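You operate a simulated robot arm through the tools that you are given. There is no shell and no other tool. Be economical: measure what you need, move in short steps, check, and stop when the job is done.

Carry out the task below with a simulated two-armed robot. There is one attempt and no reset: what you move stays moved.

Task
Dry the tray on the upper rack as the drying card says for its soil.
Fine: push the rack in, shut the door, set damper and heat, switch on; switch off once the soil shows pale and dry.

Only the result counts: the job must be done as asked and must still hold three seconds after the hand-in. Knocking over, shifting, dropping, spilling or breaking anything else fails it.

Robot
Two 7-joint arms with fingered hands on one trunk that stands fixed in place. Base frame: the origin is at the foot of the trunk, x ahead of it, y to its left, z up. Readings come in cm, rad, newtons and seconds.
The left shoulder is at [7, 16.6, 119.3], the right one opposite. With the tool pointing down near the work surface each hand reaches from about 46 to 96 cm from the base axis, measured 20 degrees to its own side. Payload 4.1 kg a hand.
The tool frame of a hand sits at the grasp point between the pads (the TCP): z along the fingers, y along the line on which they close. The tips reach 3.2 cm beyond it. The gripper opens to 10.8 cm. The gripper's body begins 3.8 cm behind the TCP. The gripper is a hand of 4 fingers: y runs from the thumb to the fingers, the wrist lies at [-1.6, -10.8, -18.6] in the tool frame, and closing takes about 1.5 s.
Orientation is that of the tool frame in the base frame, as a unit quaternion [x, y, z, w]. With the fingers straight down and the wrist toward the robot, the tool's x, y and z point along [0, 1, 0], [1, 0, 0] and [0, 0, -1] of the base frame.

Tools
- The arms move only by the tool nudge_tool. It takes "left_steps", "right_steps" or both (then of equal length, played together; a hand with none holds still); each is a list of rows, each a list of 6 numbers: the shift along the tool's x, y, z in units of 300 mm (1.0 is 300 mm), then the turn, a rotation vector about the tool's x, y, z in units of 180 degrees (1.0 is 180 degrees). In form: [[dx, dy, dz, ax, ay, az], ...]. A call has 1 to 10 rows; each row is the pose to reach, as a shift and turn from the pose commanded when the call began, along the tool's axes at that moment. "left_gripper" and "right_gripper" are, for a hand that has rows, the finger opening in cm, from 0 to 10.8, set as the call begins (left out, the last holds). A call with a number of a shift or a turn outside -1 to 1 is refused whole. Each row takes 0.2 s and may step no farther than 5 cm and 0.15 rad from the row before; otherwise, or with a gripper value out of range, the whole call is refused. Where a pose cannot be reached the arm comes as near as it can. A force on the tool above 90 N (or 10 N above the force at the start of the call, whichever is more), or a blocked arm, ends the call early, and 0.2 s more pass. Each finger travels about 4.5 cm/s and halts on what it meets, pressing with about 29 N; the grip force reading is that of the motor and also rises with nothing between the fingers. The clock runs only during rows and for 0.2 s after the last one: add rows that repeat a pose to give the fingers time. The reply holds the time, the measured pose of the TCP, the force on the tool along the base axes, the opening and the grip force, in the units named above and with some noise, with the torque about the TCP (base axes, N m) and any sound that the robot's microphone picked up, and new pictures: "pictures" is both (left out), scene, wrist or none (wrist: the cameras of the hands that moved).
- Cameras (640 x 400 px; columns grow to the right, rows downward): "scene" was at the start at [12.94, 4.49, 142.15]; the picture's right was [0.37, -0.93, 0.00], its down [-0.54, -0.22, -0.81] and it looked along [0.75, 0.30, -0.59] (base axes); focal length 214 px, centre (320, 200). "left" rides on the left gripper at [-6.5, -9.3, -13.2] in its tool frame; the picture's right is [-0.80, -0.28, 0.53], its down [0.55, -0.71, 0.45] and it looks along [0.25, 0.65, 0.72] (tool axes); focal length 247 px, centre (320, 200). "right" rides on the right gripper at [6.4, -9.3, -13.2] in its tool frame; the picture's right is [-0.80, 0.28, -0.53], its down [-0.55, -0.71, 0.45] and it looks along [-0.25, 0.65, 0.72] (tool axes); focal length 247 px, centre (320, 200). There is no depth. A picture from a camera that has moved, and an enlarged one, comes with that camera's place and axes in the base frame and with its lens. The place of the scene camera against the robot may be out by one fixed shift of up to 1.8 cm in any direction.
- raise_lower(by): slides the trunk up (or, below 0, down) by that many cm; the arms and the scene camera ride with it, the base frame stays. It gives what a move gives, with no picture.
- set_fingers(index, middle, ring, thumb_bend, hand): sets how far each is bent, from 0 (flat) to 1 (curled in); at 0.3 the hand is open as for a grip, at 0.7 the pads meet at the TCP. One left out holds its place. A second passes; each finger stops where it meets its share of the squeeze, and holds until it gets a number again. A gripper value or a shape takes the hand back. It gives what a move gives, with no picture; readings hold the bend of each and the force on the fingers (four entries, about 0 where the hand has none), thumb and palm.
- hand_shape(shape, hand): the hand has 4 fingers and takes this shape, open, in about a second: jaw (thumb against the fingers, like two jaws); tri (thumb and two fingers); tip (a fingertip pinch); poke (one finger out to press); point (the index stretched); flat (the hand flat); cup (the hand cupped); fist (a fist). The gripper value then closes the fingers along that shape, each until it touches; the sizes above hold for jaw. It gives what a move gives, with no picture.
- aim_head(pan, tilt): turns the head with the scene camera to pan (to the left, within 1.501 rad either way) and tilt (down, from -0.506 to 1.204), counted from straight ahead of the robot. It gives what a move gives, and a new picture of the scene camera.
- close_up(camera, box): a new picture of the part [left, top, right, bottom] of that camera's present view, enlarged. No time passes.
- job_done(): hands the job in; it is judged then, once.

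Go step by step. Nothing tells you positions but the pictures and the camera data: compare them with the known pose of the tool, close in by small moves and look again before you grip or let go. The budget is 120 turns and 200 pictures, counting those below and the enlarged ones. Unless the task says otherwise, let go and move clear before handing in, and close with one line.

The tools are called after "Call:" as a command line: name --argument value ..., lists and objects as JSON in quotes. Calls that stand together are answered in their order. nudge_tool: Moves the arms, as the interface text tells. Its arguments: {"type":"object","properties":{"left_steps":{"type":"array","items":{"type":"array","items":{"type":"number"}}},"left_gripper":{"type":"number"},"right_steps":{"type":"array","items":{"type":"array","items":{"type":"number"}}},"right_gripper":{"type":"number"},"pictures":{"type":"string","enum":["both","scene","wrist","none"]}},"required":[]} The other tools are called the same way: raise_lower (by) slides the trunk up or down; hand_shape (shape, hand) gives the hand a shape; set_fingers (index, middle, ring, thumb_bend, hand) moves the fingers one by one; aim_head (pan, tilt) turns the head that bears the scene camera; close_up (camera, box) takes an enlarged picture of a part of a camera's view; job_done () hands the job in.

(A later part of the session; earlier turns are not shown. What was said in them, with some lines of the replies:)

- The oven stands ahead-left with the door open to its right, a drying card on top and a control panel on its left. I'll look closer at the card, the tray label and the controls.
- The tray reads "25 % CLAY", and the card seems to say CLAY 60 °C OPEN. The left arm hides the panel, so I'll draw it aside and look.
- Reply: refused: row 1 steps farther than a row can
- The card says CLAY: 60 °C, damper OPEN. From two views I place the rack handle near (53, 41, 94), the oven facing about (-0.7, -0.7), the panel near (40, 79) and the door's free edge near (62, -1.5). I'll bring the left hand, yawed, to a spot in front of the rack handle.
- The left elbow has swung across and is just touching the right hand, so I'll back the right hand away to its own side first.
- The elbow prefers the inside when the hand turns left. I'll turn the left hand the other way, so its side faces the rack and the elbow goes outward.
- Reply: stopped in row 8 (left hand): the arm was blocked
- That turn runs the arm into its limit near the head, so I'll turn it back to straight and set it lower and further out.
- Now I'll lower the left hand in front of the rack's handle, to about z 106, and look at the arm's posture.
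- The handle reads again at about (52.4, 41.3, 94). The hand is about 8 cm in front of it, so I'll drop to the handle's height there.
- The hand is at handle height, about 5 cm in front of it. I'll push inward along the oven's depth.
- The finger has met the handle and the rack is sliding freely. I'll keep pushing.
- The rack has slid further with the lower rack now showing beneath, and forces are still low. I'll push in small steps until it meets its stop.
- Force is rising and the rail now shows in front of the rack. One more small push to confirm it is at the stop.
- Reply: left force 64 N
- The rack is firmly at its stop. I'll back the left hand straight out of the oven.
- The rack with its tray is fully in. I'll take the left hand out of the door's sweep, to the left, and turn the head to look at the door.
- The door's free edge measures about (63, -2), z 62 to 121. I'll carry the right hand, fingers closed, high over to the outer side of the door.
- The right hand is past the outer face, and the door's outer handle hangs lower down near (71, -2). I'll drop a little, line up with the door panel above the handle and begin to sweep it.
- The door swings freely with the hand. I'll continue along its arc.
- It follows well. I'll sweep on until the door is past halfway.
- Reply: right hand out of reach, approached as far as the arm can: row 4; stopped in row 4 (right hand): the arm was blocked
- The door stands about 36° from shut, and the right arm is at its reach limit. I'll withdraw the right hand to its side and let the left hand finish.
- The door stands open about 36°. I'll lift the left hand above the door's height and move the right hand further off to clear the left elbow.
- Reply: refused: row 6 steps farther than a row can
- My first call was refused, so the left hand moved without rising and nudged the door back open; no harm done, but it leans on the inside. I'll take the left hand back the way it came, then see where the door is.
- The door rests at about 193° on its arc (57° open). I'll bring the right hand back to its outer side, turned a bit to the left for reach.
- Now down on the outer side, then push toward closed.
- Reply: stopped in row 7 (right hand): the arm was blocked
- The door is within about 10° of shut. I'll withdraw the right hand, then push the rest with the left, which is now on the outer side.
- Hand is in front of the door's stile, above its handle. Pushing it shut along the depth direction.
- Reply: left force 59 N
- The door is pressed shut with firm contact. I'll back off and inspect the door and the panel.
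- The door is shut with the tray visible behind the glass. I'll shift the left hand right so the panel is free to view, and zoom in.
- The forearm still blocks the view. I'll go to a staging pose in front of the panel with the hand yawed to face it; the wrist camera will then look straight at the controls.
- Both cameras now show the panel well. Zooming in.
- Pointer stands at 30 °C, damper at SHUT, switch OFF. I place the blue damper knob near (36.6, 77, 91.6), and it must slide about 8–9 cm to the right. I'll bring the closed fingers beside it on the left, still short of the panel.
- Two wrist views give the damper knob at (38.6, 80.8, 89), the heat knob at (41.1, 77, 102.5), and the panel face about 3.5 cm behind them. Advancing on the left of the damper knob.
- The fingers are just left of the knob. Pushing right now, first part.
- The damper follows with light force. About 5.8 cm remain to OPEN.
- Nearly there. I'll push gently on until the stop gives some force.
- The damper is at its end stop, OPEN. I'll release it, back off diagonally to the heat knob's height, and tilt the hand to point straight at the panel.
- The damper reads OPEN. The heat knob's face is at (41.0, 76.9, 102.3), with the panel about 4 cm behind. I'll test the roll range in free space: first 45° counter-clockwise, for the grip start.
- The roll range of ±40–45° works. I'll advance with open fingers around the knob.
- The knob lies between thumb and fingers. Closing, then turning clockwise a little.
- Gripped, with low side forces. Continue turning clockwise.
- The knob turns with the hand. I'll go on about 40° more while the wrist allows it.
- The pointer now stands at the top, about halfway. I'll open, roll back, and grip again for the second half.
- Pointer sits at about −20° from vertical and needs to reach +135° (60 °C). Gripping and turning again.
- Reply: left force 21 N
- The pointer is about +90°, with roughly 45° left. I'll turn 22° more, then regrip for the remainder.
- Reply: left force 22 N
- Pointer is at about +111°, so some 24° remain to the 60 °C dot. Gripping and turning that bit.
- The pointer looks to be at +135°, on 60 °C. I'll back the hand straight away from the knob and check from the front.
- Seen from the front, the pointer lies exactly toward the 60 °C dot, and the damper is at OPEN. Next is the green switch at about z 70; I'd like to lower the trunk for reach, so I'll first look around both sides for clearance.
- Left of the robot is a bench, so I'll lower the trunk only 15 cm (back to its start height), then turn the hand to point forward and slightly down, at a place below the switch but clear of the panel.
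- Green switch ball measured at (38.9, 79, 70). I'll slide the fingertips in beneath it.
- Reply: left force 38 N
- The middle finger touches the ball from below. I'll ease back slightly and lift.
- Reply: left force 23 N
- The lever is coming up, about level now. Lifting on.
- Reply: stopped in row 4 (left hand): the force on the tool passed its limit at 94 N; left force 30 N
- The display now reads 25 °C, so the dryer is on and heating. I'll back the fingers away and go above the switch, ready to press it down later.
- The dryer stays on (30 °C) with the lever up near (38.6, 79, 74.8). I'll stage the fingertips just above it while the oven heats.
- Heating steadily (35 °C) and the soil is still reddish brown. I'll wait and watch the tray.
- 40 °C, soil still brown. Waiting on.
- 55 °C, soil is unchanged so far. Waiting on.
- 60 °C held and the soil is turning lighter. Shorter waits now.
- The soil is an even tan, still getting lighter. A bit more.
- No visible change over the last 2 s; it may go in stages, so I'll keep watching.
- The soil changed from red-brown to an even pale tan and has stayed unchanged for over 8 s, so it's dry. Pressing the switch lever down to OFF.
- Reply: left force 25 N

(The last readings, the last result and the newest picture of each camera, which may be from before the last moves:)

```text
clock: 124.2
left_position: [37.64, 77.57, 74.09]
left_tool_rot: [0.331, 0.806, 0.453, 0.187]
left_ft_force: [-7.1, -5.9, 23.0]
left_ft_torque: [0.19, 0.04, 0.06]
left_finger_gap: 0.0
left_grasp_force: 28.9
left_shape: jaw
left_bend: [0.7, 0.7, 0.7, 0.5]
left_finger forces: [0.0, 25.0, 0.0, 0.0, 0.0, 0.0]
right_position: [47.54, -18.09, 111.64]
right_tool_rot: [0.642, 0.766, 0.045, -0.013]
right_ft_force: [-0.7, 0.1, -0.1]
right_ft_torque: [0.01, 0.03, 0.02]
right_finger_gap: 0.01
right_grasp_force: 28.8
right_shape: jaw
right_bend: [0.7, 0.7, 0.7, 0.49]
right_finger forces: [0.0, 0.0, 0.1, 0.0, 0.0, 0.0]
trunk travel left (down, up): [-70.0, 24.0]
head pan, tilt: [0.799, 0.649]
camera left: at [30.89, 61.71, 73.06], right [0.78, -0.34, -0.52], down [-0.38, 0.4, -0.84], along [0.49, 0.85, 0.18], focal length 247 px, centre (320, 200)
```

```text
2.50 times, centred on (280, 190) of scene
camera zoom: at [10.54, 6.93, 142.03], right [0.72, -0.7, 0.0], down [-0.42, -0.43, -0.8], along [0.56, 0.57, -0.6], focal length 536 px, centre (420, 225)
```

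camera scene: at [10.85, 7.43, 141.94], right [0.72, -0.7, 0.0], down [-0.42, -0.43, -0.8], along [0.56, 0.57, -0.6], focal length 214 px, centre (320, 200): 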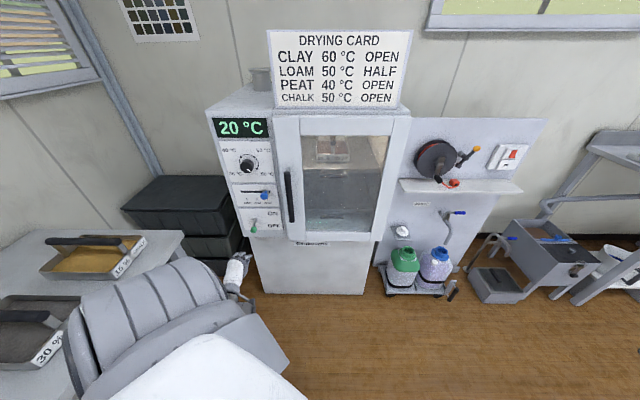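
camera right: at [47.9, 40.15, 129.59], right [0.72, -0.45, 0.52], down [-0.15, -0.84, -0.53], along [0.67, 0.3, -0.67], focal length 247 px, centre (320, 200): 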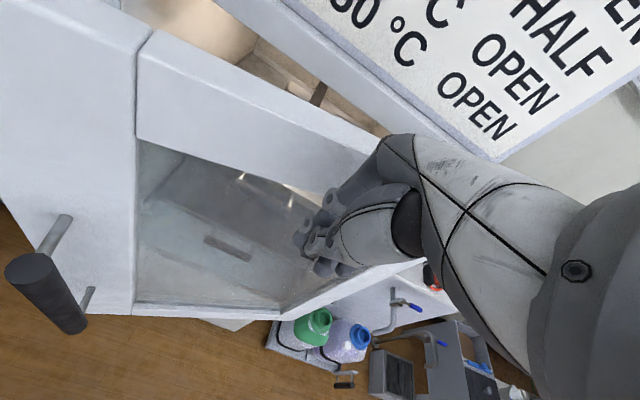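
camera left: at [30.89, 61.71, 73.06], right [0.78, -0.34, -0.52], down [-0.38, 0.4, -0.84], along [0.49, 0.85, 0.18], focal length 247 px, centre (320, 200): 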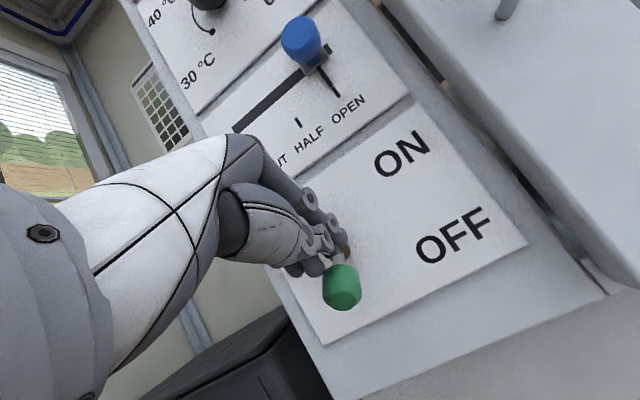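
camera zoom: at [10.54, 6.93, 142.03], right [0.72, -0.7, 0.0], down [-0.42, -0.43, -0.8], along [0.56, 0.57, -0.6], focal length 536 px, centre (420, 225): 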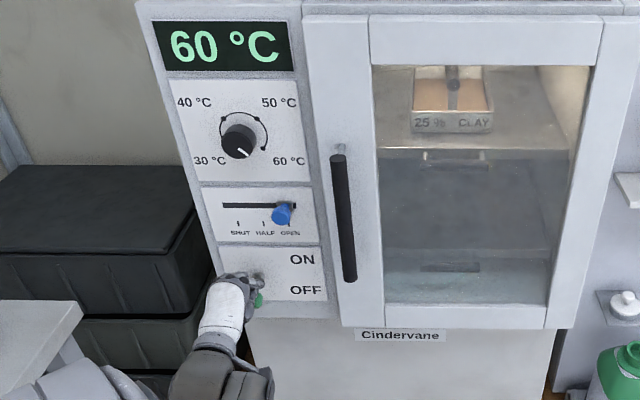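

The lever has gone down; a slight extra press, then back away and confirm the temperature falls.

Call:
nudge_tool --left_steps '[[0, -0.02, 0.012, 0, 0, 0], [0, -0.035, 0.02, 0, 0, 0], [0, 0.0, -0.05, 0, 0, 0], [0, 0.03, -0.18, 0, 0, 0], [0, 0.05, -0.33, 0, 0, 0], [0, 0.07, -0.45, 0, 0, 0], [0, 0.07, -0.45, 0, 0, 0], [0, 0.07, -0.45, 0, 0, 0], [0, 0.07, -0.45, 0, 0, 0]]' --pictures "none"

Call:
close_up --camera "scene" --box '[200, 110, 360, 270]'

Call:
close_up --camera "left" --box '[200, 50, 600, 350]'

```text
clock: 126.2
left_position: [30.46, 70.45, 82.16]
left_tool_rot: [0.332, 0.809, 0.449, 0.185]
left_ft_force: [-0.2, -0.7, 0.3]
left_ft_torque: [-0.01, -0.04, 0.01]
left_finger_gap: 0.0
left_grasp_force: 28.4
left_shape: jaw
left_bend: [0.7, 0.7, 0.7, 0.5]
left_finger forces: [0.1, 0.0, 0.0, 0.0, 0.0, 0.0]
right_position: [47.84, -17.71, 111.71]
right_tool_rot: [0.642, 0.766, 0.042, -0.014]
right_ft_force: [-1.1, -0.5, -0.3]
right_ft_torque: [0.04, 0.05, -0.02]
right_finger_gap: 0.0
right_grasp_force: 29.6
right_shape: jaw
right_bend: [0.7, 0.7, 0.7, 0.49]
right_finger forces: [0.1, 0.0, 0.1, 0.0, 0.1, 0.0]
trunk travel left (down, up): [-70.0, 24.0]
head pan, tilt: [0.799, 0.649]
```

```text
2.50 times, centred on (280, 190) of scene
camera zoom: at [10.84, 7.41, 141.94], right [0.72, -0.7, 0.0], down [-0.42, -0.43, -0.8], along [0.56, 0.57, -0.6], focal length 536 px, centre (420, 225)
```

zoom: 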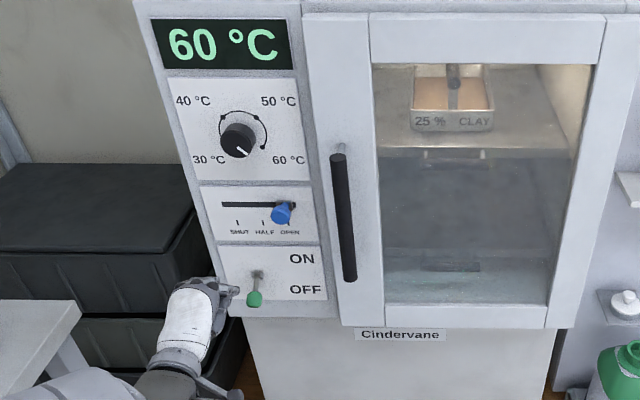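

```text
1.33 times, centred on (400, 200) of left
camera zoom: at [23.76, 54.58, 81.34], right [0.78, -0.35, -0.52], down [-0.38, 0.39, -0.84], along [0.49, 0.85, 0.17], focal length 329 px, centre (213, 200)
```

zoom: 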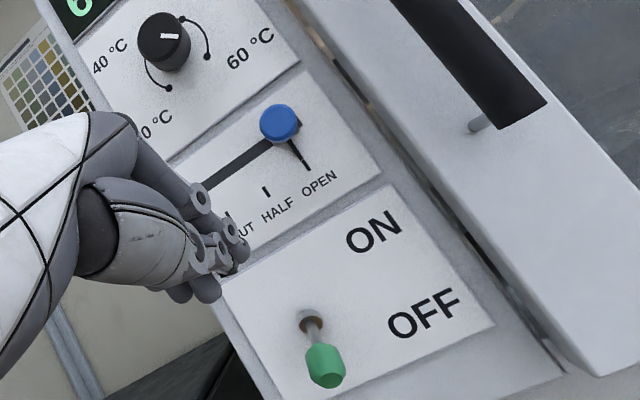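

The lever is down at OFF. I'll compare the soil in the same close-up.

Call:
close_up --camera "scene" --box '[290, 115, 360, 165]'

```text
8.00 times, centred on (325, 140) of scene
camera zoom: at [10.84, 7.41, 141.94], right [0.72, -0.7, 0.0], down [-0.42, -0.43, -0.8], along [0.56, 0.57, -0.6], focal length 1716 px, centre (280, 680)
```

zoom: 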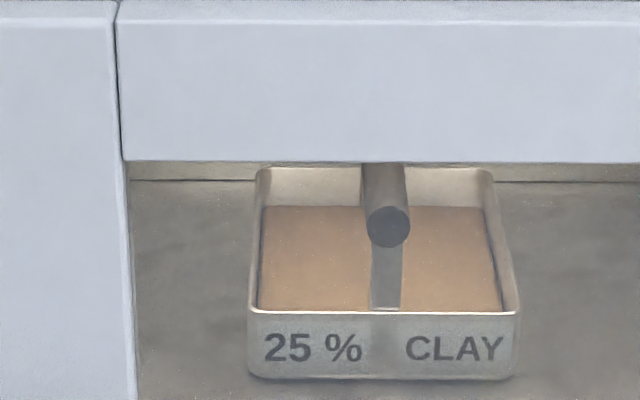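

Unchanged, so the soil is at its final pale tone. I'll withdraw the hand further and check that the temperature falls.

Call:
nudge_tool --left_steps '[[0, 0, -0.1, 0, 0, 0], [0, 0, -0.2, 0, 0, 0], [0, 0, -0.3, 0, 0, 0], [0, 0, -0.3, 0, 0, 0], [0, 0, -0.3, 0, 0, 0], [0, 0, -0.3, 0, 0, 0], [0, 0, -0.3, 0, 0, 0], [0, 0, -0.3, 0, 0, 0], [0, 0, -0.3, 0, 0, 0], [0, 0, -0.3, 0, 0, 0]]' --pictures "none"

Call:
nudge_tool --left_steps '[[0, 0, 0, 0, 0, 0], [0, 0, 0, 0, 0, 0], [0, 0, 0, 0, 0, 0], [0, 0, 0, 0, 0, 0], [0, 0, 0, 0, 0, 0], [0, 0, 0, 0, 0, 0], [0, 0, 0, 0, 0, 0], [0, 0, 0, 0, 0, 0], [0, 0, 0, 0, 0, 0], [0, 0, 0, 0, 0, 0]]' --pictures "none"

Call:
close_up --camera "scene" --box '[200, 110, 360, 270]'

```text
clock: 128.4
left_position: [24.94, 64.89, 86.99]
left_tool_rot: [0.332, 0.808, 0.449, 0.186]
left_ft_force: [-0.4, -0.7, 0.1]
left_ft_torque: [-0.03, -0.01, -0.01]
left_finger_gap: 0.02
left_grasp_force: 29.2
left_shape: jaw
left_bend: [0.7, 0.7, 0.7, 0.5]
left_finger forces: [0.1, 0.0, 0.0, 0.0, 0.1, 0.1]
right_position: [47.95, -17.66, 111.66]
right_tool_rot: [0.642, 0.765, 0.043, -0.013]
right_ft_force: [0.0, 0.5, -0.1]
right_ft_torque: [0.02, 0.01, -0.03]
right_finger_gap: 0.0
right_grasp_force: 29.6
right_shape: jaw
right_bend: [0.7, 0.7, 0.7, 0.49]
right_finger forces: [0.1, 0.0, 0.0, 0.0, 0.1, 0.1]
trunk travel left (down, up): [-70.0, 24.0]
head pan, tilt: [0.799, 0.649]
```

```text
clock: 130.6
left_position: [25.14, 64.86, 86.85]
left_tool_rot: [0.332, 0.808, 0.449, 0.185]
left_ft_force: [0.8, -0.7, -0.4]
left_ft_torque: [0.01, 0.02, 0.03]
left_finger_gap: 0.01
left_grasp_force: 28.9
left_shape: jaw
left_bend: [0.7, 0.7, 0.7, 0.5]
left_finger forces: [0.0, 0.0, 0.0, 0.0, 0.1, 0.0]
right_position: [47.76, -17.63, 111.76]
right_tool_rot: [0.642, 0.765, 0.043, -0.013]
right_ft_force: [1.1, -0.3, -0.1]
right_ft_torque: [-0.01, 0.02, 0.01]
right_finger_gap: 0.01
right_grasp_force: 29.1
right_shape: jaw
right_bend: [0.7, 0.7, 0.7, 0.49]
right_finger forces: [0.1, 0.0, 0.1, 0.0, 0.0, 0.0]
trunk travel left (down, up): [-70.0, 24.0]
head pan, tilt: [0.799, 0.649]
```

```text
2.50 times, centred on (280, 190) of scene
camera zoom: at [10.85, 7.43, 141.94], right [0.72, -0.7, 0.0], down [-0.42, -0.43, -0.8], along [0.56, 0.57, -0.6], focal length 536 px, centre (420, 225)
```

zoom: 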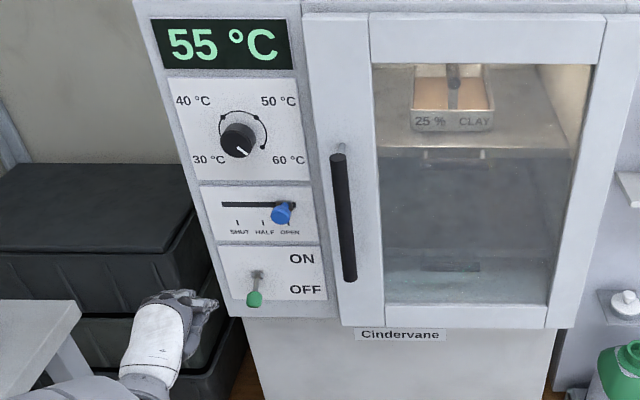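

The temperature is falling (55 °C) with the switch off, the door shut, the damper open, the dial at 60 °C, the soil pale and both hands clear. Handing in.

Call:
job_done

```text
The job is handed in.
```

I dried the clay tray at 60 °C with the damper open, as the drying card says for clay. I switched the dryer off once the soil had turned a pale, even tan and stayed unchanged for over 8 s; the door is shut and both hands are clear.
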